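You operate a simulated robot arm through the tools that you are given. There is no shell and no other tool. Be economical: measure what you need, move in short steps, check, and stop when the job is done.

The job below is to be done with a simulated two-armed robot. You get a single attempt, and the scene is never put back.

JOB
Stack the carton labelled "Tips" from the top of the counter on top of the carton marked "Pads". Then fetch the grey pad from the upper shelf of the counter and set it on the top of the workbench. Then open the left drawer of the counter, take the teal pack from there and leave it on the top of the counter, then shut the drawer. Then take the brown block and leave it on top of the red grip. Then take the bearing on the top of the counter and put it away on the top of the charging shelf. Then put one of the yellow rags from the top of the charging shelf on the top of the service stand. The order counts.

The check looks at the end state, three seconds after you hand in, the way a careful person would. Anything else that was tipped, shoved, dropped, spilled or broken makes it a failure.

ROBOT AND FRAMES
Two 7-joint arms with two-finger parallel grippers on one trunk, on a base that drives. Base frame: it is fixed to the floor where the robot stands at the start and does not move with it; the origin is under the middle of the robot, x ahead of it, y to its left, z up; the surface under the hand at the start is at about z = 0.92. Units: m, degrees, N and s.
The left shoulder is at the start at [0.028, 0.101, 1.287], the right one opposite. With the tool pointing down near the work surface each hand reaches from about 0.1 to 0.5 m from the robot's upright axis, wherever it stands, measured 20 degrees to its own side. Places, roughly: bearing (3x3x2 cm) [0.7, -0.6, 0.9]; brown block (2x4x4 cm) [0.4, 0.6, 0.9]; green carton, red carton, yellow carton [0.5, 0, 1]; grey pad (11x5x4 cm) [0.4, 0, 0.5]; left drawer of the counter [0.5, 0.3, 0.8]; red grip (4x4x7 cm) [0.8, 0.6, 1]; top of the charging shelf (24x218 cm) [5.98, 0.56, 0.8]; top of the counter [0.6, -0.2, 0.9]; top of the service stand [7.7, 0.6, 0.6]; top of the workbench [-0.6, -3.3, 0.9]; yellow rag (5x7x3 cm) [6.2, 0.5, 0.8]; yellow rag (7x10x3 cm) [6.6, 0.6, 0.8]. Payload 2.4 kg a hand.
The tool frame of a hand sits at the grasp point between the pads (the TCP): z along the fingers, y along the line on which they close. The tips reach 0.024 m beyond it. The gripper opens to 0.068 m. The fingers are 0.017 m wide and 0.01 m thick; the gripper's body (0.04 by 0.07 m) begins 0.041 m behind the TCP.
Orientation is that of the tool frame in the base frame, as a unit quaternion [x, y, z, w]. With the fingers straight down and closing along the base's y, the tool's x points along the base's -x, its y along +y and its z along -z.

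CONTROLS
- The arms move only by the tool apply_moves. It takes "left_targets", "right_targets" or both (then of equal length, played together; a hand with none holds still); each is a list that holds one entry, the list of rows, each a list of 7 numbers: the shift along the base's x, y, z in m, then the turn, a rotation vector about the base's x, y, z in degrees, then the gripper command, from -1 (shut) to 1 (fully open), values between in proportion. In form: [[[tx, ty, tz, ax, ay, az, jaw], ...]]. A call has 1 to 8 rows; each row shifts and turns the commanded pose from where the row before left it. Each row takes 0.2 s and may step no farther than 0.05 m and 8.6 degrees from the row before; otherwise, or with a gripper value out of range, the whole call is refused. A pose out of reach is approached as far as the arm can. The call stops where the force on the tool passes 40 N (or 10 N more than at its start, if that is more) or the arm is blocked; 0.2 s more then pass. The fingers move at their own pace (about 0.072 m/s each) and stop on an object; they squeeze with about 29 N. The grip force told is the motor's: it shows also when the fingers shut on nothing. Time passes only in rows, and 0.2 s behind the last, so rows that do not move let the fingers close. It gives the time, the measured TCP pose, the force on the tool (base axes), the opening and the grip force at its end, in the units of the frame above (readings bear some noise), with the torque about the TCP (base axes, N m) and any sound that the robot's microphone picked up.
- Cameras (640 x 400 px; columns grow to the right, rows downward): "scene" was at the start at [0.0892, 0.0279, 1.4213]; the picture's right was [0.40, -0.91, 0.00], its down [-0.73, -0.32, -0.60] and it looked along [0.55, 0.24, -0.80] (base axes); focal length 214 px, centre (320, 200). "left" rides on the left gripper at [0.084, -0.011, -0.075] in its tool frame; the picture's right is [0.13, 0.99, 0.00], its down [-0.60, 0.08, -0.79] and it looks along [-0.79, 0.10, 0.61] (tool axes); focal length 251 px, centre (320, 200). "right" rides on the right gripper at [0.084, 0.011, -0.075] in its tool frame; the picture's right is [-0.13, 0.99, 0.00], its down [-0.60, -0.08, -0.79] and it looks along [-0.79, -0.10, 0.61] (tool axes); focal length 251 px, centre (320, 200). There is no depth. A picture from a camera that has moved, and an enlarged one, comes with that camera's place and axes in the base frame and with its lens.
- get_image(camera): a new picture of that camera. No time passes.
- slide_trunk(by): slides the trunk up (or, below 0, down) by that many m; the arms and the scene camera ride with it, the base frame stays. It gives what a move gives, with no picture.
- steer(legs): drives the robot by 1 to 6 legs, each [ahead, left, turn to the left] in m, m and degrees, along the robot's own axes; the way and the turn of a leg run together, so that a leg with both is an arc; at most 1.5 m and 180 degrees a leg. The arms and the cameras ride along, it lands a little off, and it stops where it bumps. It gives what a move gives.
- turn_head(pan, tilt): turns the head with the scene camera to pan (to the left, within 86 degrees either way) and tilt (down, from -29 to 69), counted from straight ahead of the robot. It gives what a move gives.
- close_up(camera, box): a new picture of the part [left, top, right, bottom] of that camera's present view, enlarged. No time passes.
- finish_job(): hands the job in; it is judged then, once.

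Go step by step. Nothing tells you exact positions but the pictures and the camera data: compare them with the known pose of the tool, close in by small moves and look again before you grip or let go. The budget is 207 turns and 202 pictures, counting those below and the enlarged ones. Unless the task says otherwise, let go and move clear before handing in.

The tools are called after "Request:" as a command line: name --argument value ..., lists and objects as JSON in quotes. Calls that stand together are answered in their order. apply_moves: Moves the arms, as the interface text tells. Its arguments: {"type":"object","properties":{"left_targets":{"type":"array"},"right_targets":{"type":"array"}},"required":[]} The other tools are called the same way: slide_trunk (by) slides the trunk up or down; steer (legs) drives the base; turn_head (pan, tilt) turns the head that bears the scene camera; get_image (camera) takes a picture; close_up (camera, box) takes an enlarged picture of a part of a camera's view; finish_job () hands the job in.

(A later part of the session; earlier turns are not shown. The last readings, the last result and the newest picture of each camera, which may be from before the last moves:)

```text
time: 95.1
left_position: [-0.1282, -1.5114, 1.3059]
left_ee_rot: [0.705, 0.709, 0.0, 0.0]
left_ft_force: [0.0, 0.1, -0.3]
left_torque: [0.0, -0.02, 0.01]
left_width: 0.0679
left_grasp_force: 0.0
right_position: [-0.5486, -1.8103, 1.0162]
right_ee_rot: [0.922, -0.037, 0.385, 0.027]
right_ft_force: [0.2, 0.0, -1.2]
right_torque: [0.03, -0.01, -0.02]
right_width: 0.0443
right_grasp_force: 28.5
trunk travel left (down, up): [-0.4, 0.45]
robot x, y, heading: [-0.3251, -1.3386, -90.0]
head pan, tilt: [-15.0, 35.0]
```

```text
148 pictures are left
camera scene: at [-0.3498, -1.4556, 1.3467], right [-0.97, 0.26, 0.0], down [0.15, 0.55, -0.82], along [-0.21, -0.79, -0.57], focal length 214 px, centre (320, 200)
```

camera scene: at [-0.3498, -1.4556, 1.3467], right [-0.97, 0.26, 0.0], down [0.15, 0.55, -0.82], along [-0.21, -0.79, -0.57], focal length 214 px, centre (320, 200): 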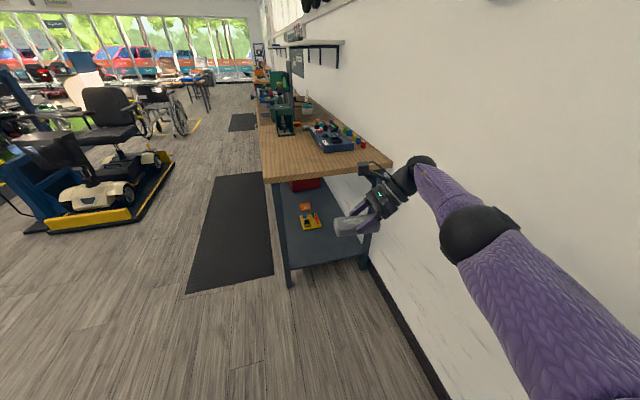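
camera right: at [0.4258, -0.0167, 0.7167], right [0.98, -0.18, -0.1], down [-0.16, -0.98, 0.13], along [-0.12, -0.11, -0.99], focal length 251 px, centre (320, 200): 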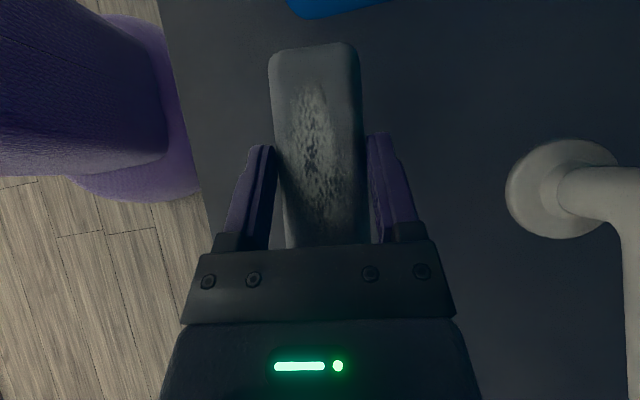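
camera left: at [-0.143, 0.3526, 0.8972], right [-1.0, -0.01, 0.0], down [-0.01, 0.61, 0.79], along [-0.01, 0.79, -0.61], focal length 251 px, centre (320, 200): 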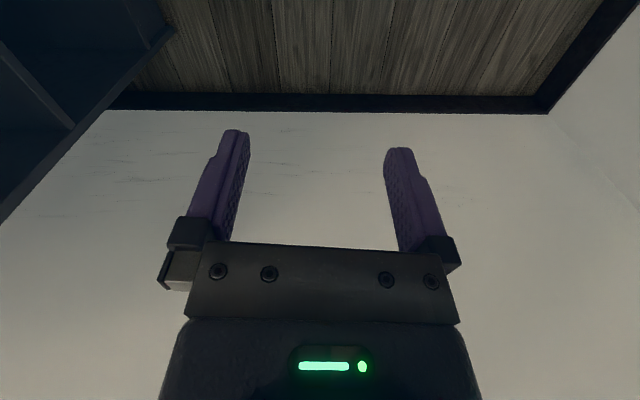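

I need a closer look at the near end of the bench to fix its height and free area.

Request:
close_up --camera "scene" --box '[240, 90, 420, 240]'

Request:
get_image --camera "left"

```text
2.67 times, centred on (330, 165) of scene
camera zoom: at [-0.3498, -1.4556, 1.3467], right [-0.97, 0.26, 0.0], down [0.15, 0.55, -0.82], along [-0.21, -0.79, -0.57], focal length 572 px, centre (293, 293)
```

zoom: 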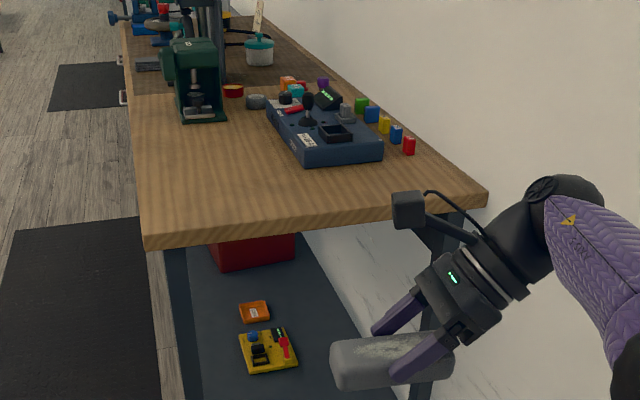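

```text
146 pictures are left
camera left: at [-0.139, -1.4281, 1.3807], right [0.99, 0.13, 0.0], down [0.08, -0.6, 0.79], along [0.11, -0.79, -0.61], focal length 251 px, centre (320, 200)
```

left: 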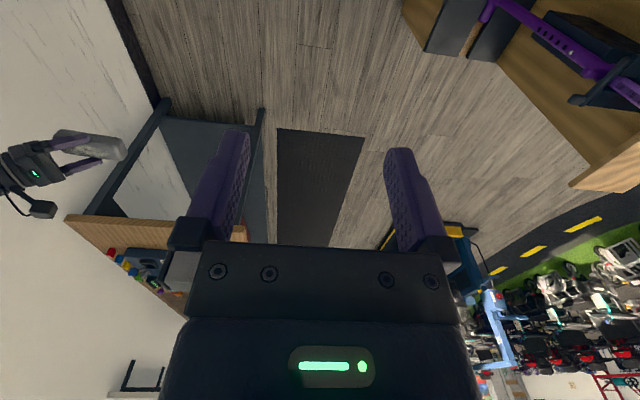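

The bench top is at z≈0.90 with its near edge at y≈−2.29 and a free area before the tray. I'll drive 0.58 m ahead so that the pad comes over (−0.51, −2.39).

Request:
steer --legs '[[0.58, 0.04, 0]]'

Request:
turn_head --pan -15 --tilt 50

Request:
get_image --camera "scene"

Request:
get_image --camera "right"

```text
time: 98.5
left_position: [-0.0923, -2.095, 1.3067]
left_ee_rot: [0.708, 0.706, 0.0, -0.001]
left_ft_force: [0.7, -0.9, -0.9]
left_torque: [0.02, 0.02, -0.01]
left_width: 0.0682
left_grasp_force: 0.0
right_position: [-0.5143, -2.3906, 1.0174]
right_ee_rot: [0.922, -0.04, 0.384, 0.028]
right_ft_force: [0.1, -0.5, -1.0]
right_torque: [-0.01, 0.01, 0.0]
right_width: 0.0442
right_grasp_force: 28.7
trunk travel left (down, up): [-0.4, 0.45]
robot x, y, heading: [-0.2905, -1.9185, -90.5]
head pan, tilt: [-15.0, 35.0]
```

```text
time: 99.2
left_position: [-0.0934, -2.0951, 1.3067]
left_ee_rot: [0.709, 0.706, 0.0, 0.0]
left_ft_force: [0.1, -0.5, 0.3]
left_torque: [0.0, -0.02, -0.01]
left_width: 0.0676
left_grasp_force: 0.1
right_position: [-0.5147, -2.3907, 1.0178]
right_ee_rot: [0.922, -0.04, 0.385, 0.028]
right_ft_force: [0.5, -1.1, -0.7]
right_torque: [-0.03, -0.01, -0.02]
right_width: 0.0445
right_grasp_force: 29.3
trunk travel left (down, up): [-0.4, 0.45]
robot x, y, heading: [-0.2916, -1.9179, -90.3]
head pan, tilt: [-15.0, 50.0]
```

```text
145 pictures are left
camera scene: at [-0.3102, -2.0272, 1.3249], right [-0.96, 0.27, 0.0], down [0.21, 0.74, -0.64], along [-0.17, -0.62, -0.77], focal length 214 px, centre (320, 200)
```

scene: 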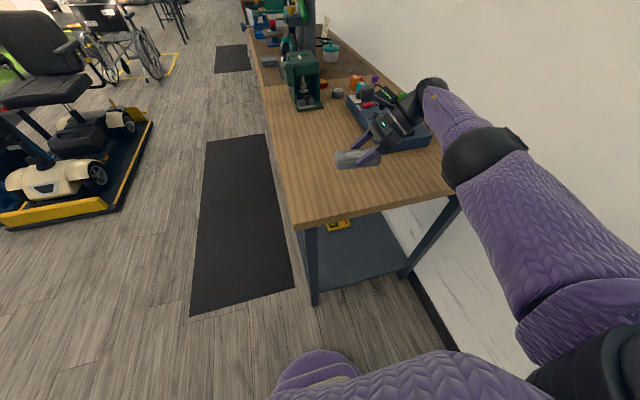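

```text
144 pictures are left
camera right: at [-0.5102, -2.3988, 1.1293], right [-0.19, -0.98, -0.07], down [-0.98, 0.18, 0.12], along [-0.11, 0.09, -0.99], focal length 251 px, centre (320, 200)
```

right: 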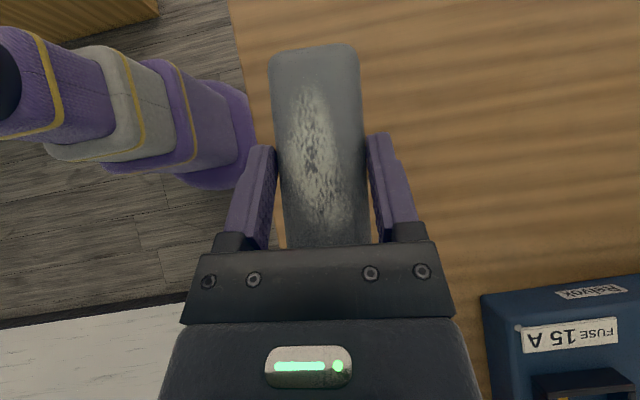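

The pad hangs over bare wood, about 6 cm in from the near edge and clear of the tray. I'll lower it slowly.

Request:
apply_moves --right_targets '[[[0.005, 0, -0.01, 0, 0, 0, -1], [0, 0, -0.015, 0, 0, 0, -1], [0, 0, -0.015, 0, 0, 0, -1], [0, 0, -0.015, 0, 0, 0, -1], [0, 0, -0.01, 0, 0, 0, -1], [0, 0, -0.005, 0, 0, 0, -1], [0, 0, 0, 0, 0, 0, -1]]]'

Request:
close_up --camera "scene" --box '[280, 80, 460, 230]'

```text
time: 100.8
left_position: [-0.0928, -2.0948, 1.3057]
left_ee_rot: [0.707, 0.707, 0.0, 0.0]
left_ft_force: [-0.4, -0.8, 0.6]
left_torque: [0.0, -0.02, 0.01]
left_width: 0.0678
left_grasp_force: 0.1
right_position: [-0.5064, -2.3808, 0.9506]
right_ee_rot: [0.922, -0.04, 0.384, 0.028]
right_ft_force: [-0.2, 0.0, -0.9]
right_torque: [-0.02, 0.0, 0.01]
right_width: 0.0446
right_grasp_force: 29.5
right hand out of reach, approached as far as the arm can: row 3, 4
trunk travel left (down, up): [-0.4, 0.45]
robot x, y, heading: [-0.2921, -1.9176, -90.9]
head pan, tilt: [-15.0, 50.0]
```

```text
2.67 times, centred on (370, 155) of scene
camera zoom: at [-0.3101, -2.0272, 1.3249], right [-0.96, 0.27, 0.0], down [0.21, 0.74, -0.64], along [-0.17, -0.62, -0.77], focal length 572 px, centre (187, 320)
```

zoom: 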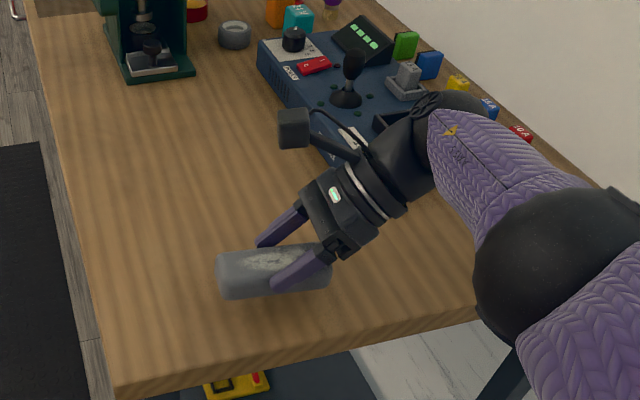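

About 2 cm remain. I'll lower in small steps until contact.

Request:
apply_moves --right_targets '[[[0, 0, -0.006, 0, 0, 0, -1], [0, 0, -0.005, 0, 0, 0, -1], [0, 0, -0.004, 0, 0, 0, -1], [0, 0, 0, 0, 0, 0, -1]]]'

Request:
apply_moves --right_targets '[[[0, 0, -0.003, 0, 0, 0, -1], [0, 0, -0.003, 0, 0, 0, -1], [0, 0, 0, 0, 0, 0, -1]]]'

Request:
close_up --camera "scene" --box '[310, 130, 400, 190]'

```text
time: 101.8
left_position: [-0.0923, -2.0954, 1.3055]
left_ee_rot: [0.708, 0.706, 0.0, 0.0]
left_ft_force: [0.0, -0.1, -0.1]
left_torque: [-0.02, 0.0, -0.02]
left_width: 0.0679
left_grasp_force: 0.1
right_position: [-0.5049, -2.3781, 0.9365]
right_ee_rot: [0.921, -0.041, 0.386, 0.029]
right_ft_force: [0.0, -1.0, -0.5]
right_torque: [0.03, -0.01, 0.0]
right_width: 0.0445
right_grasp_force: 28.3
right hand out of reach, approached as far as the arm can: row 1
trunk travel left (down, up): [-0.4, 0.45]
robot x, y, heading: [-0.2869, -1.9194, -90.5]
head pan, tilt: [-15.0, 50.0]
```

```text
time: 102.6
left_position: [-0.0936, -2.0969, 1.3066]
left_ee_rot: [0.708, 0.706, 0.0, 0.0]
left_ft_force: [-0.4, 0.3, 0.0]
left_torque: [0.0, -0.01, 0.02]
left_width: 0.0682
left_grasp_force: 0.0
right_position: [-0.505, -2.3756, 0.9324]
right_ee_rot: [0.921, -0.04, 0.385, 0.029]
right_ft_force: [0.7, 0.0, -1.4]
right_torque: [-0.02, 0.0, -0.01]
right_width: 0.0445
right_grasp_force: 28.7
right hand out of reach, approached as far as the arm can: row 1
trunk travel left (down, up): [-0.4, 0.45]
robot x, y, heading: [-0.2912, -1.9207, -90.6]
head pan, tilt: [-15.0, 50.0]
```

```text
6.67 times, centred on (355, 160) of scene
camera zoom: at [-0.3102, -2.0271, 1.3249], right [-0.96, 0.27, 0.0], down [0.21, 0.74, -0.64], along [-0.17, -0.62, -0.77], focal length 1430 px, centre (87, 467)
```

zoom: 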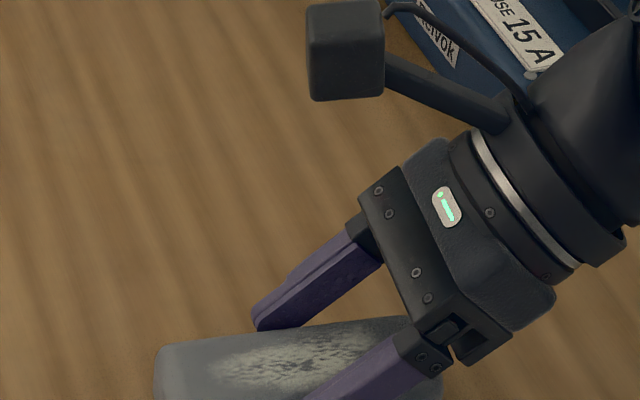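

The arm is at its reach limit, so I'll lower the last millimetres with the trunk.

Request:
slide_trunk --by -0.006

Request:
close_up --camera "scene" --box '[300, 120, 480, 230]'

```text
time: 103.2
left_position: [-0.0922, -2.0944, 1.3001]
left_ee_rot: [0.709, 0.706, -0.001, 0.0]
left_ft_force: [-0.1, 0.8, 0.5]
left_torque: [0.02, -0.01, 0.01]
left_width: 0.0682
left_grasp_force: 0.1
right_position: [-0.504, -2.376, 0.9259]
right_ee_rot: [0.922, -0.041, 0.385, 0.029]
right_ft_force: [-0.1, 0.4, -1.7]
right_torque: [0.0, 0.01, 0.03]
right_width: 0.0443
right_grasp_force: 29.2
trunk travel left (down, up): [-0.394, 0.456]
robot x, y, heading: [-0.2906, -1.9242, -90.6]
head pan, tilt: [-15.0, 50.0]
```

```text
3.56 times, centred on (390, 175) of scene
camera zoom: at [-0.3102, -2.0278, 1.3188], right [-0.96, 0.27, 0.0], down [0.21, 0.74, -0.64], along [-0.17, -0.62, -0.77], focal length 763 px, centre (71, 289)
```

zoom: 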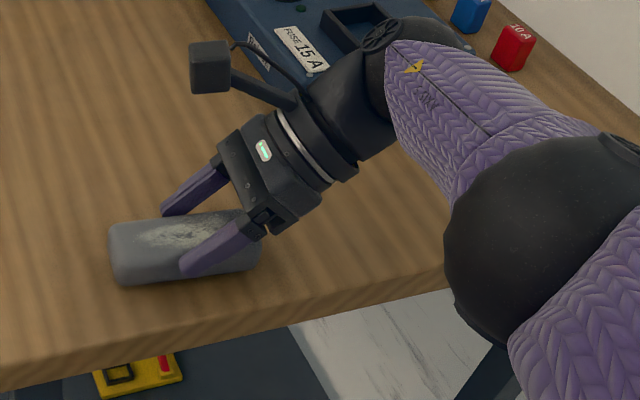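

Request:
slide_trunk --by -0.006

Request:
slide_trunk --by -0.004

```text
time: 103.7
left_position: [-0.0929, -2.0955, 1.2935]
left_ee_rot: [0.709, 0.705, 0.0, 0.0]
left_ft_force: [0.2, 0.5, -0.4]
left_torque: [-0.01, -0.01, -0.01]
left_width: 0.0681
left_grasp_force: 0.0
right_position: [-0.5041, -2.3764, 0.92]
right_ee_rot: [0.922, -0.041, 0.385, 0.029]
right_ft_force: [-0.4, 0.8, -1.9]
right_torque: [-0.01, 0.01, 0.01]
right_width: 0.0444
right_grasp_force: 28.7
trunk travel left (down, up): [-0.388, 0.462]
robot x, y, heading: [-0.2941, -1.9175, -90.6]
head pan, tilt: [-15.0, 50.0]
```

```text
time: 104.3
left_position: [-0.0929, -2.0935, 1.2908]
left_ee_rot: [0.709, 0.706, -0.001, 0.001]
left_ft_force: [-0.3, -0.3, 0.5]
left_torque: [-0.04, 0.0, -0.01]
left_width: 0.068
left_grasp_force: 0.1
right_position: [-0.5047, -2.3776, 0.9192]
right_ee_rot: [0.921, -0.04, 0.387, 0.032]
right_ft_force: [-6.0, -7.3, 29.5]
right_torque: [0.35, -0.25, 0.0]
right_width: 0.0446
right_grasp_force: 28.5
trunk travel left (down, up): [-0.384, 0.466]
robot x, y, heading: [-0.2916, -1.9198, -90.6]
head pan, tilt: [-15.0, 50.0]
```

Contact shows as 29 N. I'll open, then raise the hand up and away by the trunk.

Request:
apply_moves --right_targets '[[[0, 0, 0.002, 0, 0, 0, -0.2], [0, 0, 0, 0, 0, 0, 0.5], [0, 0, 0, 0, 0, 0, 1], [0, 0, 0, 0, 0, 0, 1]]]'

Request:
slide_trunk --by 0.09

Request:
get_image --camera "scene"

Request:
get_image --camera "right"

```text
time: 105.3
left_position: [-0.0929, -2.0937, 1.29]
left_ee_rot: [0.709, 0.705, 0.001, 0.0]
left_ft_force: [-0.5, -0.5, -0.4]
left_torque: [0.02, 0.02, -0.01]
left_width: 0.0682
left_grasp_force: 0.0
right_position: [-0.5047, -2.376, 0.9171]
right_ee_rot: [0.922, -0.041, 0.385, 0.029]
right_ft_force: [-0.7, 1.3, -0.2]
right_torque: [-0.04, -0.04, 0.02]
right_width: 0.0681
right_grasp_force: 0.1
trunk travel left (down, up): [-0.384, 0.466]
robot x, y, heading: [-0.292, -1.9214, -90.8]
head pan, tilt: [-15.0, 50.0]
```

```text
time: 106.5
left_position: [-0.0932, -2.0962, 1.3799]
left_ee_rot: [0.709, 0.705, 0.0, 0.0]
left_ft_force: [-0.2, 0.0, -0.2]
left_torque: [-0.01, 0.0, -0.03]
left_width: 0.068
left_grasp_force: 0.0
right_position: [-0.5036, -2.3764, 1.0163]
right_ee_rot: [0.921, -0.037, 0.385, 0.039]
right_ft_force: [-0.3, -0.3, -0.8]
right_torque: [0.0, 0.03, 0.01]
right_width: 0.0681
right_grasp_force: 0.1
trunk travel left (down, up): [-0.474, 0.376]
robot x, y, heading: [-0.2907, -1.9213, -91.1]
head pan, tilt: [-15.0, 50.0]
```

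```text
140 pictures are left
camera scene: at [-0.31, -2.0184, 1.3992], right [-0.96, 0.27, 0.0], down [0.21, 0.74, -0.64], along [-0.17, -0.62, -0.77], focal length 214 px, centre (320, 200)
```

scene: 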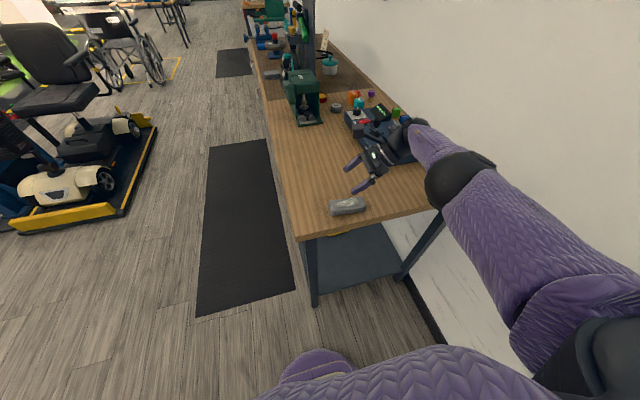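

```text
139 pictures are left
camera right: at [-0.4993, -2.3815, 1.1293], right [-0.19, -0.98, -0.05], down [-0.98, 0.18, 0.12], along [-0.11, 0.07, -0.99], focal length 251 px, centre (320, 200)
```

right: 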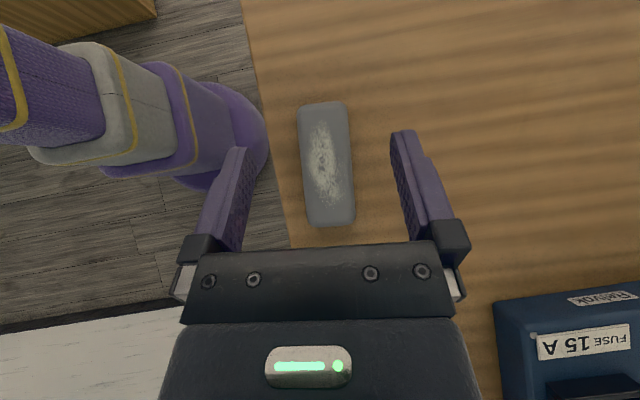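

The pad rests fully on the bench. Next I'll reverse back to the counter and, on the way, restore the right hand to its upright pose.

Request:
steer --legs '[[-0.6, 0, 0.9], [-0.6, 0, 0]]'

Request:
apply_moves --right_targets '[[[0, 0, 0.03, 0.8, 7.9, 0, 1], [0, 0.01, 0.03, 0.8, 7.9, 0, 1], [0, 0.02, 0.03, 0.8, 7.9, 0, 1], [0, 0.02, 0.03, 0.8, 7.9, 0, 1], [0, 0.02, 0.02, 0.8, 7.9, 0, 1], [0, 0.02, 0.02, 0.8, 7.9, 0, 1], [0, 0, 0, 0, 0, 8, 1], [0, 0, 0, 0, 0, 8, 1]]]'

Request:
apply_moves --right_targets '[[[0, 0.01, 0.01, 0, 0, 8, 1], [0, 0.01, 0.01, 0, 0, 8, 1], [0, 0.01, 0.01, 0, 0, 8, 1], [0, 0.01, 0.01, 0, 0, 8, 1], [0, 0.01, 0, 0, 0, 8, 1], [0, 0.01, 0, 0, 0, 8, 1], [0, 0.01, 0, 0, 0, 8, 1], [0, 0.01, 0, 0, 0, 8, 1]]]'

Request:
apply_moves --right_targets '[[[0, 0, 0, 0, 0, 8, 1], [0, 0, 0, 0, 0, 7, 1]]]'

```text
time: 112.9
left_position: [-0.0955, -0.8987, 1.3806]
left_ee_rot: [0.703, 0.711, 0.0, 0.0]
left_ft_force: [-0.2, 0.2, -0.1]
left_torque: [-0.01, 0.01, 0.02]
left_width: 0.068
left_grasp_force: 0.1
right_position: [-0.5025, -1.1854, 1.0172]
right_ee_rot: [0.921, -0.029, 0.386, 0.035]
right_ft_force: [0.7, -0.5, -0.1]
right_torque: [-0.02, 0.0, 0.0]
right_width: 0.0677
right_grasp_force: 0.1
trunk travel left (down, up): [-0.474, 0.376]
robot x, y, heading: [-0.2961, -0.7243, -89.5]
head pan, tilt: [-15.0, 50.0]
```

```text
time: 114.7
left_position: [-0.0937, -0.8992, 1.3792]
left_ee_rot: [0.703, 0.711, -0.001, 0.0]
left_ft_force: [0.8, -0.2, -0.2]
left_torque: [-0.03, 0.01, 0.02]
left_width: 0.0683
left_grasp_force: 0.0
right_position: [-0.5015, -1.0949, 1.1761]
right_ee_rot: [0.994, 0.111, -0.018, 0.01]
right_ft_force: [0.0, 0.5, 0.7]
right_torque: [-0.02, 0.04, 0.01]
right_width: 0.0681
right_grasp_force: 0.1
trunk travel left (down, up): [-0.474, 0.376]
robot x, y, heading: [-0.2943, -0.7246, -89.7]
head pan, tilt: [-15.0, 50.0]
```

```text
time: 116.5
left_position: [-0.0946, -0.8991, 1.38]
left_ee_rot: [0.703, 0.711, 0.0, 0.0]
left_ft_force: [0.9, 0.6, -0.3]
left_torque: [0.01, 0.02, 0.02]
left_width: 0.0679
left_grasp_force: 0.1
right_position: [-0.5003, -1.0166, 1.2177]
right_ee_rot: [0.783, 0.621, -0.009, 0.017]
right_ft_force: [-0.4, 0.5, 0.6]
right_torque: [-0.03, -0.02, -0.01]
right_width: 0.0681
right_grasp_force: 0.1
trunk travel left (down, up): [-0.474, 0.376]
robot x, y, heading: [-0.2945, -0.7252, -89.8]
head pan, tilt: [-15.0, 50.0]
```

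```text
time: 117.1
left_position: [-0.0954, -0.8973, 1.3798]
left_ee_rot: [0.703, 0.711, 0.0, 0.001]
left_ft_force: [-0.5, -0.3, -0.2]
left_torque: [-0.03, 0.02, -0.01]
left_width: 0.0681
left_grasp_force: 0.1
right_position: [-0.5006, -1.0154, 1.2182]
right_ee_rot: [0.695, 0.719, -0.007, 0.019]
right_ft_force: [-0.6, 0.5, -0.2]
right_torque: [0.0, 0.0, -0.03]
right_width: 0.068
right_grasp_force: 0.0
trunk travel left (down, up): [-0.474, 0.376]
robot x, y, heading: [-0.2968, -0.728, -89.9]
head pan, tilt: [-15.0, 50.0]
```

Both hands are compact again. I'll reverse to the counter's left part, turn left 90°, lower the trunk to drawer height and look.

Request:
steer --legs '[[-0.45, 0, 0], [-0.43, 0, 0], [0, 0, 89.9], [-0.2, 0, 0]]'

Request:
slide_trunk --by -0.35

Request:
turn_head --pan 0 --tilt 25

Request:
get_image --camera "scene"

```text
time: 127.1
left_position: [-0.3304, 0.3687, 1.3791]
left_ee_rot: [-0.005, 1.0, 0.0, 0.0]
left_ft_force: [-0.9, -0.2, -0.2]
left_torque: [-0.03, -0.03, 0.01]
left_width: 0.0679
left_grasp_force: 0.0
right_position: [-0.215, -0.0383, 1.2188]
right_ee_rot: [-0.014, 1.0, 0.009, 0.019]
right_ft_force: [0.0, 0.4, -0.4]
right_torque: [0.02, -0.02, 0.0]
right_width: 0.0677
right_grasp_force: 0.0
trunk travel left (down, up): [-0.474, 0.376]
robot x, y, heading: [-0.5035, 0.1692, 0.3]
head pan, tilt: [-15.0, 50.0]
```

```text
time: 130.5
left_position: [-0.3325, 0.3676, 1.0297]
left_ee_rot: [-0.005, 1.0, -0.001, 0.0]
left_ft_force: [0.0, 0.8, -0.7]
left_torque: [0.02, 0.0, -0.01]
left_width: 0.0679
left_grasp_force: 0.1
right_position: [-0.2138, -0.039, 0.8672]
right_ee_rot: [-0.013, 1.0, 0.008, 0.017]
right_ft_force: [-1.0, 0.1, 0.1]
right_torque: [-0.02, -0.03, 0.01]
right_width: 0.0678
right_grasp_force: 0.1
trunk travel left (down, up): [-0.124, 0.726]
robot x, y, heading: [-0.5038, 0.1668, -0.1]
head pan, tilt: [-15.0, 50.0]
```

```text
time: 131.4
left_position: [-0.3291, 0.3689, 1.0304]
left_ee_rot: [-0.005, 1.0, 0.0, 0.0]
left_ft_force: [0.8, -0.1, 0.0]
left_torque: [0.01, 0.03, 0.04]
left_width: 0.068
left_grasp_force: 0.0
right_position: [-0.2147, -0.0374, 0.8664]
right_ee_rot: [-0.015, 1.0, 0.008, 0.019]
right_ft_force: [0.3, 0.2, -0.9]
right_torque: [0.0, 0.0, 0.0]
right_width: 0.0681
right_grasp_force: 0.0
trunk travel left (down, up): [-0.124, 0.726]
robot x, y, heading: [-0.5037, 0.1666, 0.3]
head pan, tilt: [0.0, 25.0]
```

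```text
138 pictures are left
camera scene: at [-0.3152, 0.1668, 1.0818], right [0.0, -1.0, 0.0], down [-0.42, 0.0, -0.91], along [0.91, 0.0, -0.42], focal length 214 px, centre (320, 200)
```

scene: 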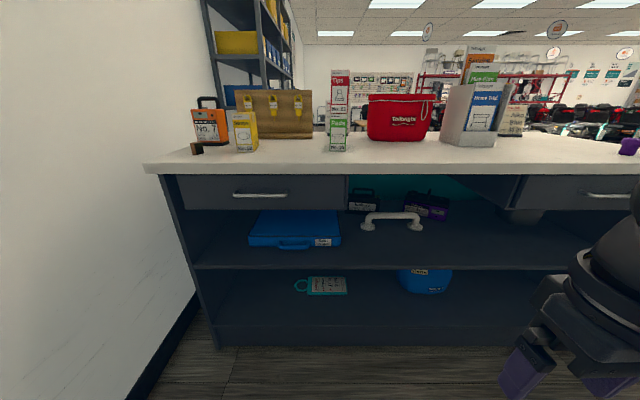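

I'll enlarge the handle to locate it.

Request:
close_up --camera "scene" --box '[200, 165, 320, 225]'

Request:
get_image --camera "left"

```text
5.33 times, centred on (260, 195) of scene
camera zoom: at [-0.3152, 0.1668, 1.0818], right [0.0, -1.0, 0.0], down [-0.42, 0.0, -0.91], along [0.91, 0.0, -0.42], focal length 1144 px, centre (640, 227)
```

zoom: 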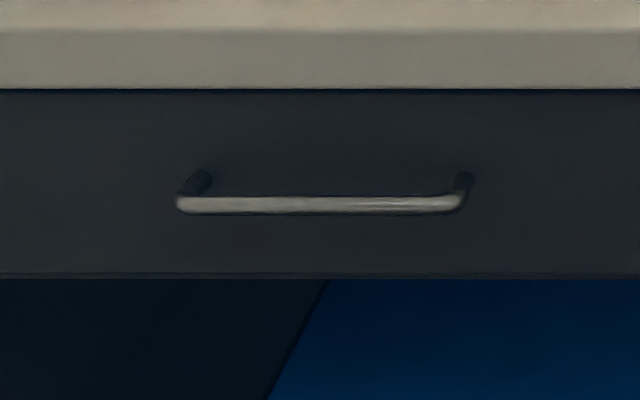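

```text
136 pictures are left
camera left: at [-0.4127, 0.3556, 1.1047], right [-0.14, 0.99, 0.0], down [0.6, 0.08, 0.79], along [0.79, 0.11, -0.61], focal length 251 px, centre (320, 200)
```

left: 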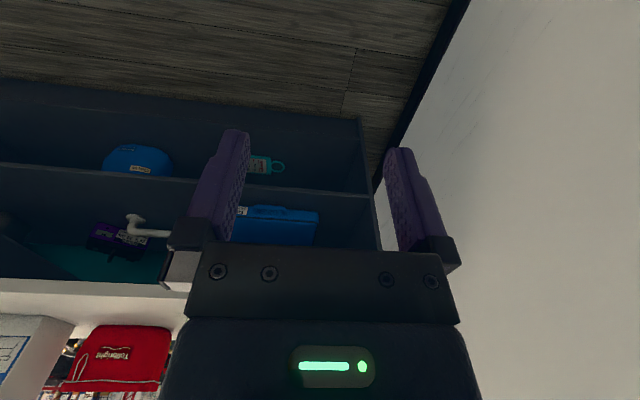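

The handle bar is at x≈0.243, z≈0.835, y from 0.26 to 0.41. I'll orient the left hand to point forward with its fingers closing vertically.

Request:
apply_moves --left_targets '[[[0.02, 0, -0.01, 0, 0, 8, 0.3], [0.02, 0, -0.01, 0, 0, 8, 0.3], [0.02, 0, -0.01, 0, 0, 8, 0.3], [0.02, 0, -0.01, 0, 0, 8, 0.3], [0.02, 0, -0.01, 0, 0, 8, 0.3], [0.02, 0, -0.01, 0, 0, 8, 0.3], [0.02, 0, -0.01, 0, 0, 8, 0.3], [0.02, 0, -0.01, 0, 0, 8, 0.3]]]'

Request:
apply_moves --left_targets '[[[0.01, 0, -0.01, 0, 0, 8, 0.3], [0.01, 0, -0.01, 0, 0, 8, 0.3], [0.0, 0, -0.01, 0, 0, 8, 0.3], [0.0, 0, -0.01, 0, -8, 0, 0.3], [0.0, 0, -0.01, 0, -8, 0, 0.3], [0, 0, -0.01, 0, -8, 0, 0.3], [0, 0, -0.01, 0, -8, 0, 0.3], [0, 0, -0.01, 0, -8, 0, 0.3]]]'

Request:
get_image --camera "scene"

```text
time: 133.2
left_position: [-0.1699, 0.3672, 0.9503]
left_ee_rot: [-0.536, 0.845, -0.001, 0.001]
left_ft_force: [0.2, 0.2, 0.4]
left_torque: [-0.03, 0.0, 0.01]
left_width: 0.044
left_grasp_force: 0.1
right_position: [-0.214, -0.0385, 0.8676]
right_ee_rot: [-0.014, 1.0, 0.009, 0.019]
right_ft_force: [-0.2, -0.7, 0.3]
right_torque: [-0.04, 0.02, -0.01]
right_width: 0.0679
right_grasp_force: 0.2
trunk travel left (down, up): [-0.124, 0.726]
robot x, y, heading: [-0.5036, 0.1675, 0.4]
head pan, tilt: [0.0, 25.0]
```

```text
time: 135.0
left_position: [-0.1491, 0.3681, 0.8704]
left_ee_rot: [-0.656, 0.673, -0.239, 0.244]
left_ft_force: [0.0, -0.8, 0.2]
left_torque: [0.0, 0.0, -0.02]
left_width: 0.0444
left_grasp_force: 0.0
right_position: [-0.2142, -0.0382, 0.867]
right_ee_rot: [-0.014, 1.0, 0.008, 0.018]
right_ft_force: [0.1, 0.0, -0.2]
right_torque: [0.0, 0.02, 0.03]
right_width: 0.068
right_grasp_force: 0.2
trunk travel left (down, up): [-0.124, 0.726]
robot x, y, heading: [-0.5035, 0.1678, 0.3]
head pan, tilt: [0.0, 25.0]
```

```text
135 pictures are left
camera scene: at [-0.3151, 0.1668, 1.0818], right [0.0, -1.0, 0.0], down [-0.42, 0.0, -0.91], along [0.91, 0.0, -0.42], focal length 214 px, centre (320, 200)
```

scene: 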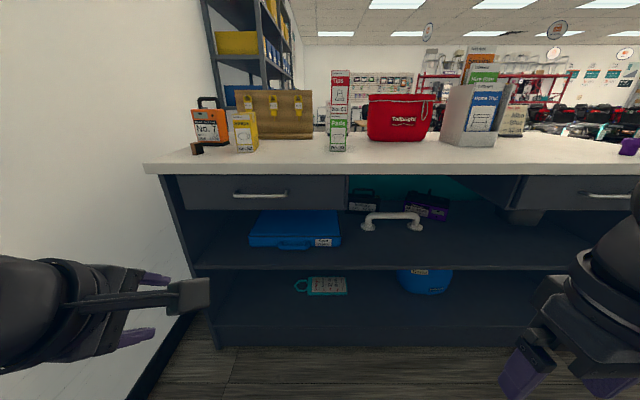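

Request:
apply_moves --left_targets '[[[0.01, 0, 0, 0, -8.3, 0, 0.3], [0.01, 0, 0, 0, -8.3, 0, 0.3], [0.01, -0.005, 0, 0, -8.3, 0, 0.3], [0.01, -0.005, 0, 0, -8.3, 0, 0.3], [0.01, -0.01, 0, 0, -8.3, 0, 0.3], [0, -0.01, 0, 0, -8.3, 0, 0.3]]]'

Request:
get_image --camera "scene"

Request:
get_image --camera "left"

```text
time: 136.4
left_position: [-0.0665, 0.3359, 0.9063]
left_ee_rot: [-0.509, 0.561, -0.473, 0.451]
left_ft_force: [0.3, -0.5, 0.7]
left_torque: [-0.01, 0.0, 0.03]
left_width: 0.0442
left_grasp_force: 0.1
left hand out of reach, approached as far as the arm can: row 1, 2, 3, 4, 5, 6
right_position: [-0.2146, -0.0382, 0.8676]
right_ee_rot: [-0.014, 1.0, 0.009, 0.018]
right_ft_force: [0.0, 0.6, 0.3]
right_torque: [-0.01, 0.0, -0.01]
right_width: 0.0679
right_grasp_force: 0.0
trunk travel left (down, up): [-0.124, 0.726]
robot x, y, heading: [-0.5055, 0.1705, 0.4]
head pan, tilt: [0.0, 25.0]
```

```text
134 pictures are left
camera scene: at [-0.3152, 0.1668, 1.0819], right [0.0, -1.0, 0.0], down [-0.42, 0.0, -0.91], along [0.91, 0.0, -0.42], focal length 214 px, centre (320, 200)
```

scene: 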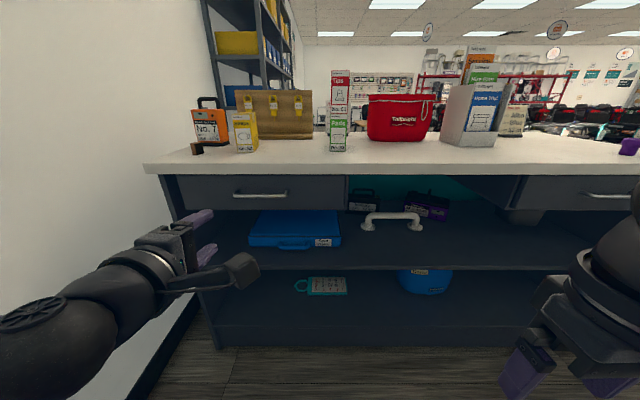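

```text
133 pictures are left
camera left: at [-0.1447, 0.2547, 0.9265], right [-0.15, -0.09, -0.98], down [-0.75, 0.66, 0.05], along [0.65, 0.74, -0.17], focal length 251 px, centre (320, 200)
```

left: 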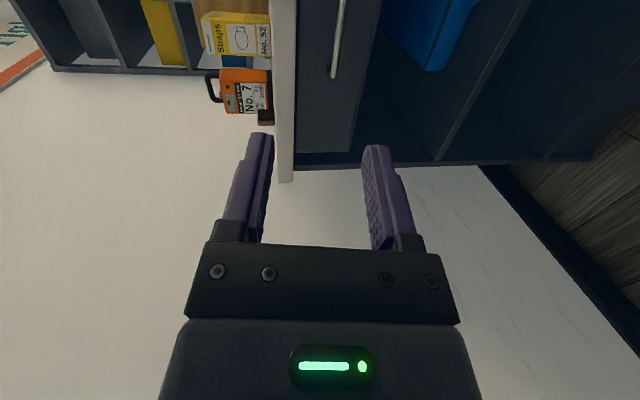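

The hand is nearly there, pointing forward with vertical closing, but it's too close to the body. I'll reach farther ahead to settle the pose.

Request:
apply_moves --left_targets '[[[0.03, 0, 0, 0, 0, 0, 0.3], [0.03, 0, -0.01, 0, 0, 0, 0.3], [0.02, 0, -0.01, 0, 0, 0, 0.3], [0, 0, 0, 0, 0, 0, 0.3]]]'

Request:
get_image --camera "scene"

```text
time: 137.4
left_position: [0.0147, 0.3371, 0.9042]
left_ee_rot: [-0.51, 0.563, -0.472, 0.448]
left_ft_force: [-0.1, -0.3, 0.2]
left_torque: [0.02, 0.05, -0.01]
left_width: 0.0441
left_grasp_force: 0.2
left hand out of reach, approached as far as the arm can: row 2, 3
right_position: [-0.2147, -0.0377, 0.8673]
right_ee_rot: [-0.013, 1.0, 0.007, 0.018]
right_ft_force: [-0.4, 0.3, 0.5]
right_torque: [-0.02, -0.04, -0.02]
right_width: 0.0679
right_grasp_force: 0.0
trunk travel left (down, up): [-0.124, 0.726]
robot x, y, heading: [-0.5015, 0.1651, 0.3]
head pan, tilt: [0.0, 25.0]
```

```text
132 pictures are left
camera scene: at [-0.3151, 0.1668, 1.0818], right [0.0, -1.0, 0.0], down [-0.42, 0.0, -0.91], along [0.91, 0.0, -0.42], focal length 214 px, centre (320, 200)
```

scene: 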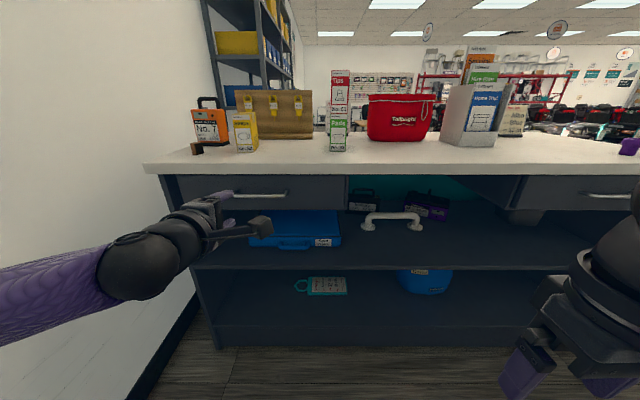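

I'll lower the trunk about 7 cm to bring the hand to handle height, and correct the small downward tilt.

Request:
slide_trunk --by -0.07

Request:
apply_moves --left_targets '[[[0, 0, 0, 0, -4, 0, 0.3], [0, 0, 0, 0, -3, 2, 0.3], [0, 0, 0, 0, 0, 0, 0.3]]]'

Request:
get_image --camera "left"

Request:
get_image --camera "scene"

```text
time: 138.5
left_position: [0.0141, 0.3353, 0.8353]
left_ee_rot: [-0.509, 0.561, -0.474, 0.449]
left_ft_force: [-0.5, -0.3, 0.4]
left_torque: [-0.01, -0.01, 0.0]
left_width: 0.0442
left_grasp_force: 0.0
right_position: [-0.2145, -0.0377, 0.7982]
right_ee_rot: [-0.014, 1.0, 0.008, 0.018]
right_ft_force: [-0.5, 0.0, -0.3]
right_torque: [-0.01, -0.01, 0.0]
right_width: 0.0681
right_grasp_force: 0.0
trunk travel left (down, up): [-0.054, 0.796]
robot x, y, heading: [-0.5058, 0.1685, 0.1]
head pan, tilt: [0.0, 25.0]
```

```text
time: 139.3
left_position: [0.0115, 0.3432, 0.8821]
left_ee_rot: [-0.49, 0.526, -0.495, 0.489]
left_ft_force: [0.5, -0.1, 1.1]
left_torque: [0.01, 0.04, 0.0]
left_width: 0.0444
left_grasp_force: 0.1
left hand out of reach, approached as far as the arm can: row 1, 2
right_position: [-0.2144, -0.0378, 0.7977]
right_ee_rot: [-0.014, 1.0, 0.008, 0.018]
right_ft_force: [0.3, -0.1, -0.1]
right_torque: [0.05, -0.02, -0.03]
right_width: 0.068
right_grasp_force: 0.1
trunk travel left (down, up): [-0.054, 0.796]
robot x, y, heading: [-0.5012, 0.1656, 0.1]
head pan, tilt: [0.0, 25.0]
```

```text
131 pictures are left
camera left: at [-0.0657, 0.2612, 0.8924], right [-0.04, -0.1, -0.99], down [-0.77, 0.64, -0.03], along [0.64, 0.76, -0.1], focal length 251 px, centre (320, 200)
```

left: 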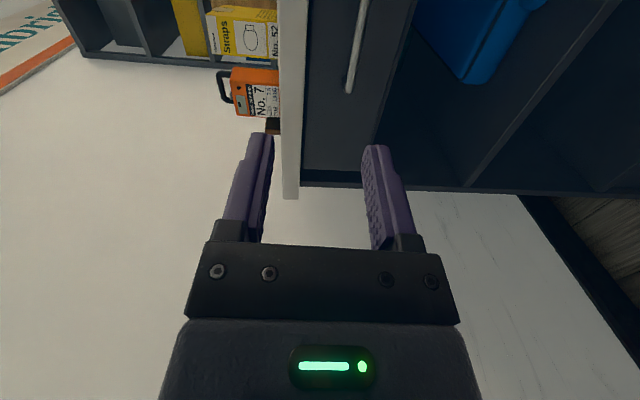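

```text
130 pictures are left
camera scene: at [-0.2912, 0.1669, 1.0091], right [0.0, -1.0, 0.0], down [-0.42, 0.0, -0.91], along [0.91, 0.0, -0.42], focal length 214 px, centre (320, 200)
```

scene: 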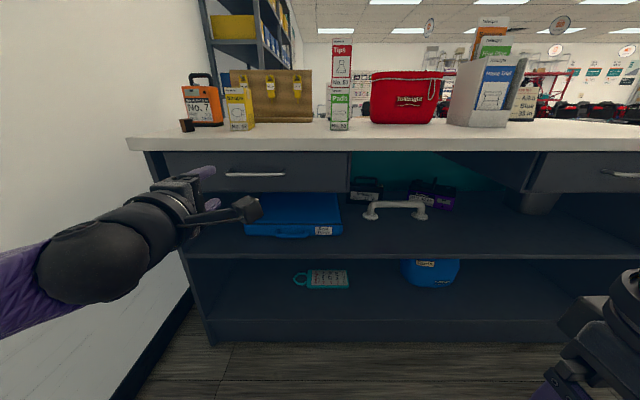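

The orientation is now right. I'll lower the trunk 4.7 cm more and drive toward the handle, stopping short to check.

Request:
slide_trunk --by -0.047

Request:
steer --legs '[[0.15, 0, 0]]'

Request:
get_image --camera "left"

Request:
get_image --camera "scene"

```text
time: 140.2
left_position: [0.0095, 0.3437, 0.8346]
left_ee_rot: [-0.489, 0.524, -0.495, 0.491]
left_ft_force: [0.0, 0.2, 0.0]
left_torque: [-0.01, 0.0, 0.01]
left_width: 0.0442
left_grasp_force: 0.0
right_position: [-0.213, -0.0387, 0.7506]
right_ee_rot: [-0.014, 1.0, 0.008, 0.018]
right_ft_force: [0.6, -0.3, 0.0]
right_torque: [0.02, 0.0, 0.0]
right_width: 0.0682
right_grasp_force: 0.0
trunk travel left (down, up): [-0.007, 0.842]
robot x, y, heading: [-0.5026, 0.1701, 0.2]
head pan, tilt: [0.0, 25.0]
```

```text
time: 141.5
left_position: [0.1629, 0.3429, 0.8348]
left_ee_rot: [-0.488, 0.524, -0.495, 0.492]
left_ft_force: [0.0, -0.1, 0.6]
left_torque: [0.0, 0.04, 0.0]
left_width: 0.0444
left_grasp_force: 0.1
right_position: [-0.0634, -0.0391, 0.75]
right_ee_rot: [-0.013, 1.0, 0.008, 0.018]
right_ft_force: [0.1, 0.2, 1.1]
right_torque: [0.0, -0.02, 0.0]
right_width: 0.0681
right_grasp_force: 0.0
trunk travel left (down, up): [-0.007, 0.842]
robot x, y, heading: [-0.3498, 0.1714, 0.3]
head pan, tilt: [0.0, 25.0]
```

```text
129 pictures are left
camera left: at [0.085, 0.2603, 0.8448], right [-0.03, -0.1, -0.99], down [-0.77, 0.64, -0.04], along [0.64, 0.76, -0.09], focal length 251 px, centre (320, 200)
```

left: 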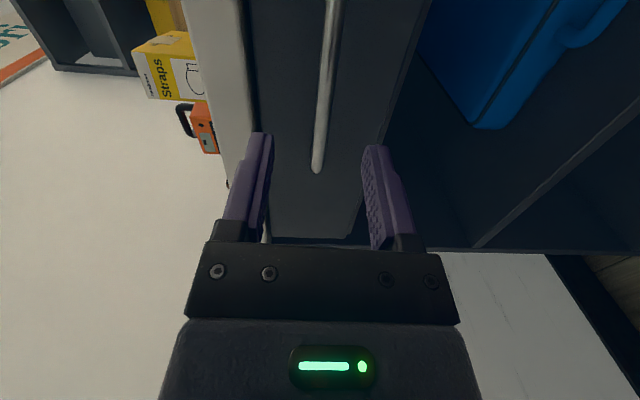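

```text
128 pictures are left
camera scene: at [-0.123, 0.1667, 0.9598], right [0.0, -1.0, 0.0], down [-0.42, 0.0, -0.91], along [0.91, 0.0, -0.42], focal length 214 px, centre (320, 200)
```

scene: 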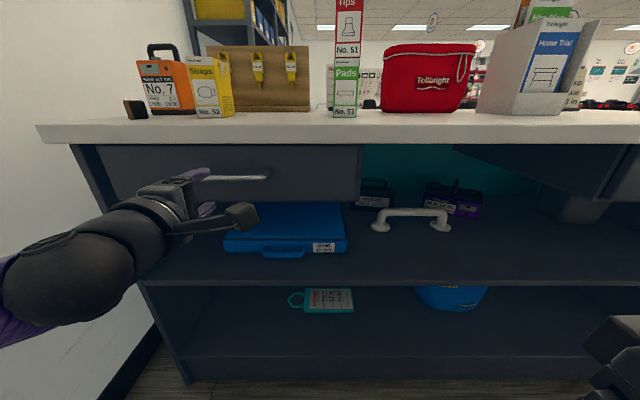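

The bar is centred between the fingers. I'll drive 0.073 m farther to straddle it and close.

Request:
steer --legs '[[0.073, 0, 0]]'

Request:
get_image --camera "left"

Request:
close_up --camera "scene" --box '[120, 120, 320, 245]'

```text
time: 142.6
left_position: [0.2352, 0.3426, 0.8338]
left_ee_rot: [-0.487, 0.525, -0.496, 0.491]
left_ft_force: [0.1, 0.7, 0.0]
left_torque: [-0.03, 0.02, -0.01]
left_width: 0.0444
left_grasp_force: 0.1
right_position: [0.0095, -0.0388, 0.7497]
right_ee_rot: [-0.013, 1.0, 0.008, 0.018]
right_ft_force: [0.8, 0.2, -0.1]
right_torque: [0.04, 0.0, -0.02]
right_width: 0.0677
right_grasp_force: 0.2
trunk travel left (down, up): [-0.007, 0.842]
robot x, y, heading: [-0.2797, 0.1645, -0.1]
head pan, tilt: [0.0, 25.0]
```

```text
127 pictures are left
camera left: at [0.1582, 0.2603, 0.8448], right [-0.03, -0.1, -0.99], down [-0.77, 0.64, -0.04], along [0.64, 0.76, -0.09], focal length 251 px, centre (320, 200)
```

left: 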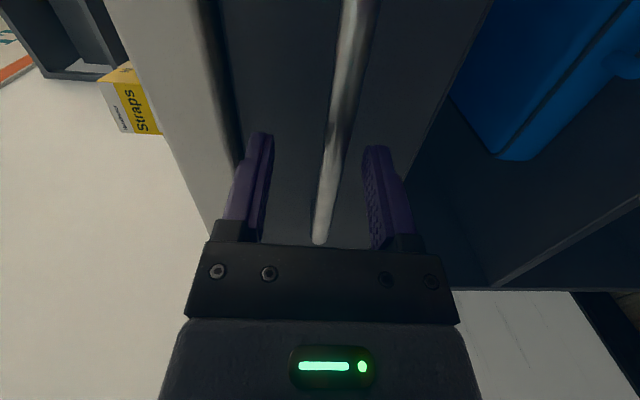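

```text
3.20 times, centred on (220, 182) of scene
camera zoom: at [-0.0497, 0.1668, 0.9598], right [0.0, -1.0, 0.0], down [-0.42, 0.0, -0.91], along [0.91, 0.0, -0.42], focal length 686 px, centre (640, 256)
```

zoom: 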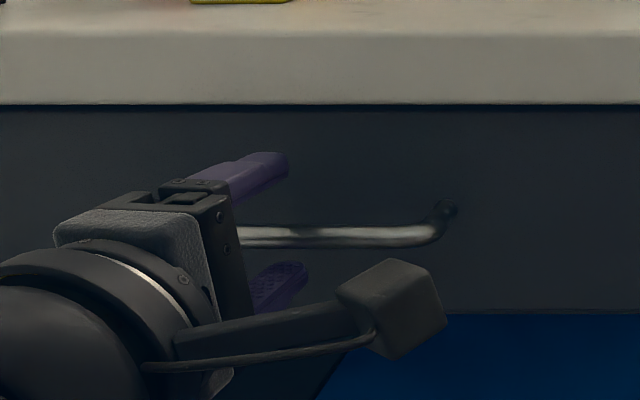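

The bar lies between the fingers, so I'll close on it.

Request:
apply_moves --left_targets '[[[0, 0, 0, 0, 0, 0, -1], [0, 0, 0, 0, 0, 0, -1], [0, 0, 0, 0, 0, 0, -1]]]'

Request:
steer --legs '[[-0.1, 0, 0]]'

Request:
get_image --camera "scene"

```text
time: 143.3
left_position: [0.2358, 0.3426, 0.8298]
left_ee_rot: [-0.493, 0.529, -0.492, 0.485]
left_ft_force: [-0.4, 1.8, -11.3]
left_torque: [-0.56, 0.17, -0.03]
left_width: 0.012
left_grasp_force: 32.7
right_position: [0.0105, -0.0386, 0.7508]
right_ee_rot: [-0.013, 1.0, 0.008, 0.018]
right_ft_force: [-0.4, -0.2, -0.1]
right_torque: [-0.01, 0.02, 0.02]
right_width: 0.0681
right_grasp_force: 0.0
trunk travel left (down, up): [-0.007, 0.842]
robot x, y, heading: [-0.2827, 0.1679, 0.1]
head pan, tilt: [0.0, 25.0]
stopped in row 3 (left hand): the force on the tool passed its limit at 42 N (the readings are from after the stop); the commanded pose is now the measured one
```

```text
time: 144.4
left_position: [0.1359, 0.3432, 0.8287]
left_ee_rot: [-0.492, 0.529, -0.493, 0.485]
left_ft_force: [-1.3, -2.8, -21.8]
left_torque: [-0.52, 0.31, -0.01]
left_width: 0.012
left_grasp_force: 32.4
right_position: [-0.0894, -0.0392, 0.7496]
right_ee_rot: [-0.014, 1.0, 0.008, 0.017]
right_ft_force: [-0.5, -0.1, -0.5]
right_torque: [0.06, -0.01, -0.01]
right_width: 0.0681
right_grasp_force: 0.0
trunk travel left (down, up): [-0.007, 0.842]
robot x, y, heading: [-0.3812, 0.1694, 0.4]
head pan, tilt: [0.0, 25.0]
```

```text
125 pictures are left
camera scene: at [-0.1485, 0.1673, 0.9593], right [0.0, -1.0, 0.0], down [-0.42, 0.0, -0.91], along [0.91, 0.0, -0.42], focal length 214 px, centre (320, 200)
```

scene: 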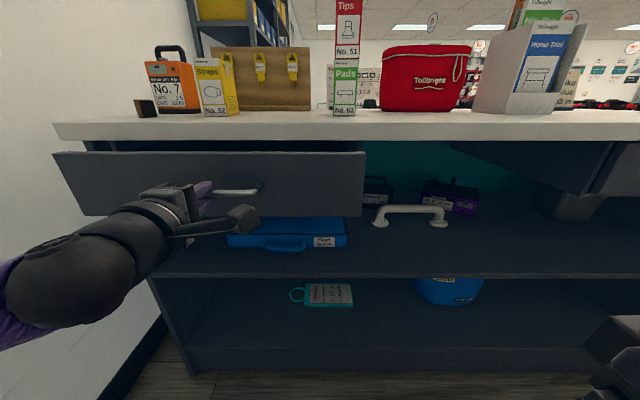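

The drawer slides out. I'll pull 0.2 m more.

Request:
steer --legs '[[-0.1, 0, 0], [-0.1, 0, 0]]'

Request:
get_image --camera "scene"

```text
time: 146.3
left_position: [-0.066, 0.3423, 0.8281]
left_ee_rot: [-0.493, 0.529, -0.492, 0.484]
left_ft_force: [-2.4, 11.8, -14.1]
left_torque: [-0.52, 0.26, 0.65]
left_width: 0.0121
left_grasp_force: 32.8
right_position: [-0.2898, -0.0383, 0.7505]
right_ee_rot: [-0.013, 1.0, 0.007, 0.018]
right_ft_force: [-0.3, -0.2, 0.7]
right_torque: [-0.01, 0.01, -0.01]
right_width: 0.0678
right_grasp_force: 0.1
trunk travel left (down, up): [-0.007, 0.842]
robot x, y, heading: [-0.58, 0.1684, 0.0]
head pan, tilt: [0.0, 25.0]
```

```text
124 pictures are left
camera scene: at [-0.3489, 0.1676, 0.9595], right [0.0, -1.0, 0.0], down [-0.42, 0.0, -0.91], along [0.91, 0.0, -0.42], focal length 214 px, centre (320, 200)
```

scene: 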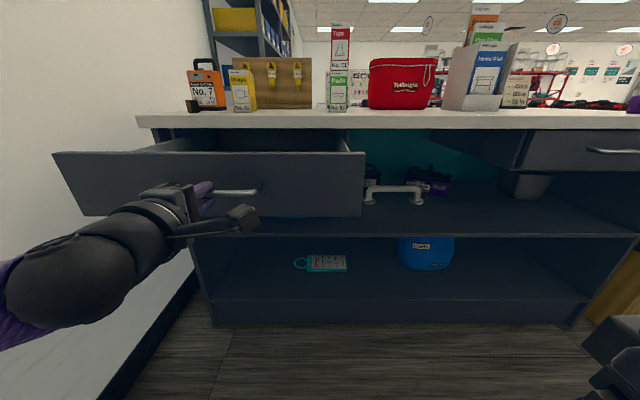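

The drawer is out about 0.30 m. I'll release the handle, back off, raise the trunk and look inside.

Request:
apply_moves --left_targets '[[[0, 0, 0, 0, 0, 0, 0.3], [0, 0, 0, 0, 0, 0, 0.3], [0, 0, 0, 0, 0, 0, 0.3]]]'

Request:
steer --legs '[[-0.07, 0, 0]]'

Request:
slide_trunk --by 0.39

Request:
turn_head --pan 10 --tilt 40

Request:
get_image --camera "scene"

```text
time: 147.1
left_position: [-0.0647, 0.3418, 0.8298]
left_ee_rot: [-0.493, 0.529, -0.491, 0.486]
left_ft_force: [-0.7, 0.0, 0.1]
left_torque: [0.01, 0.05, 0.01]
left_width: 0.0443
left_grasp_force: 0.1
right_position: [-0.2901, -0.0384, 0.7503]
right_ee_rot: [-0.013, 1.0, 0.008, 0.018]
right_ft_force: [-0.6, -0.6, 0.0]
right_torque: [-0.04, 0.0, 0.01]
right_width: 0.0681
right_grasp_force: 0.1
trunk travel left (down, up): [-0.007, 0.842]
robot x, y, heading: [-0.5761, 0.168, -0.2]
head pan, tilt: [0.0, 25.0]
```

```text
time: 148.1
left_position: [-0.1366, 0.3405, 0.83]
left_ee_rot: [-0.492, 0.53, -0.492, 0.486]
left_ft_force: [-0.2, -0.9, 0.8]
left_torque: [0.02, -0.02, 0.0]
left_width: 0.044
left_grasp_force: 0.0
right_position: [-0.363, -0.0398, 0.7505]
right_ee_rot: [-0.013, 1.0, 0.008, 0.018]
right_ft_force: [-0.4, 0.5, -0.1]
right_torque: [0.02, -0.03, 0.0]
right_width: 0.0678
right_grasp_force: 0.0
trunk travel left (down, up): [-0.007, 0.842]
robot x, y, heading: [-0.6502, 0.1677, 0.1]
head pan, tilt: [0.0, 25.0]
```

```text
time: 151.9
left_position: [-0.211, 0.341, 1.3194]
left_ee_rot: [0.434, -0.473, 0.543, -0.541]
left_ft_force: [0.8, 1.3, 0.3]
left_torque: [0.0, 0.0, 0.02]
left_width: 0.0444
left_grasp_force: 0.0
right_position: [-0.3632, -0.0391, 1.141]
right_ee_rot: [-0.013, 1.0, 0.008, 0.018]
right_ft_force: [0.2, -0.1, 0.5]
right_torque: [0.01, 0.01, 0.01]
right_width: 0.0681
right_grasp_force: 0.2
trunk travel left (down, up): [-0.397, 0.452]
robot x, y, heading: [-0.6511, 0.1706, -0.1]
head pan, tilt: [0.0, 25.0]
```

```text
time: 152.7
left_position: [-0.211, 0.3404, 1.3203]
left_ee_rot: [0.433, -0.473, 0.543, -0.542]
left_ft_force: [0.6, 0.1, 0.1]
left_torque: [0.04, 0.01, 0.01]
left_width: 0.0442
left_grasp_force: 0.1
right_position: [-0.3619, -0.0387, 1.141]
right_ee_rot: [-0.013, 1.0, 0.008, 0.018]
right_ft_force: [0.0, 0.7, 1.4]
right_torque: [0.0, -0.01, 0.0]
right_width: 0.0681
right_grasp_force: 0.0
trunk travel left (down, up): [-0.397, 0.452]
robot x, y, heading: [-0.6476, 0.1694, 0.1]
head pan, tilt: [10.0, 40.0]
```

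```text
123 pictures are left
camera scene: at [-0.5337, 0.1808, 1.3361], right [0.17, -0.98, 0.0], down [-0.63, -0.11, -0.77], along [0.75, 0.13, -0.64], focal length 214 px, centre (320, 200)
```

scene: 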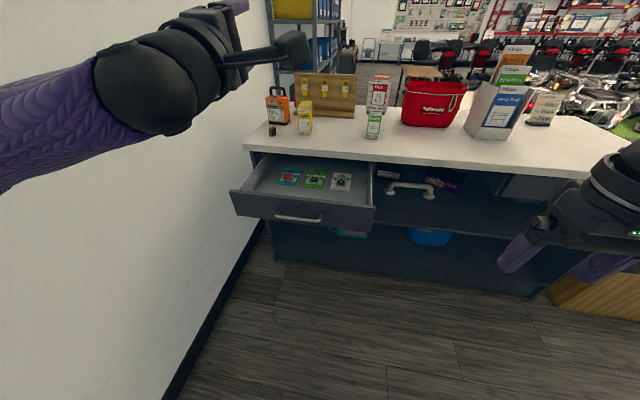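

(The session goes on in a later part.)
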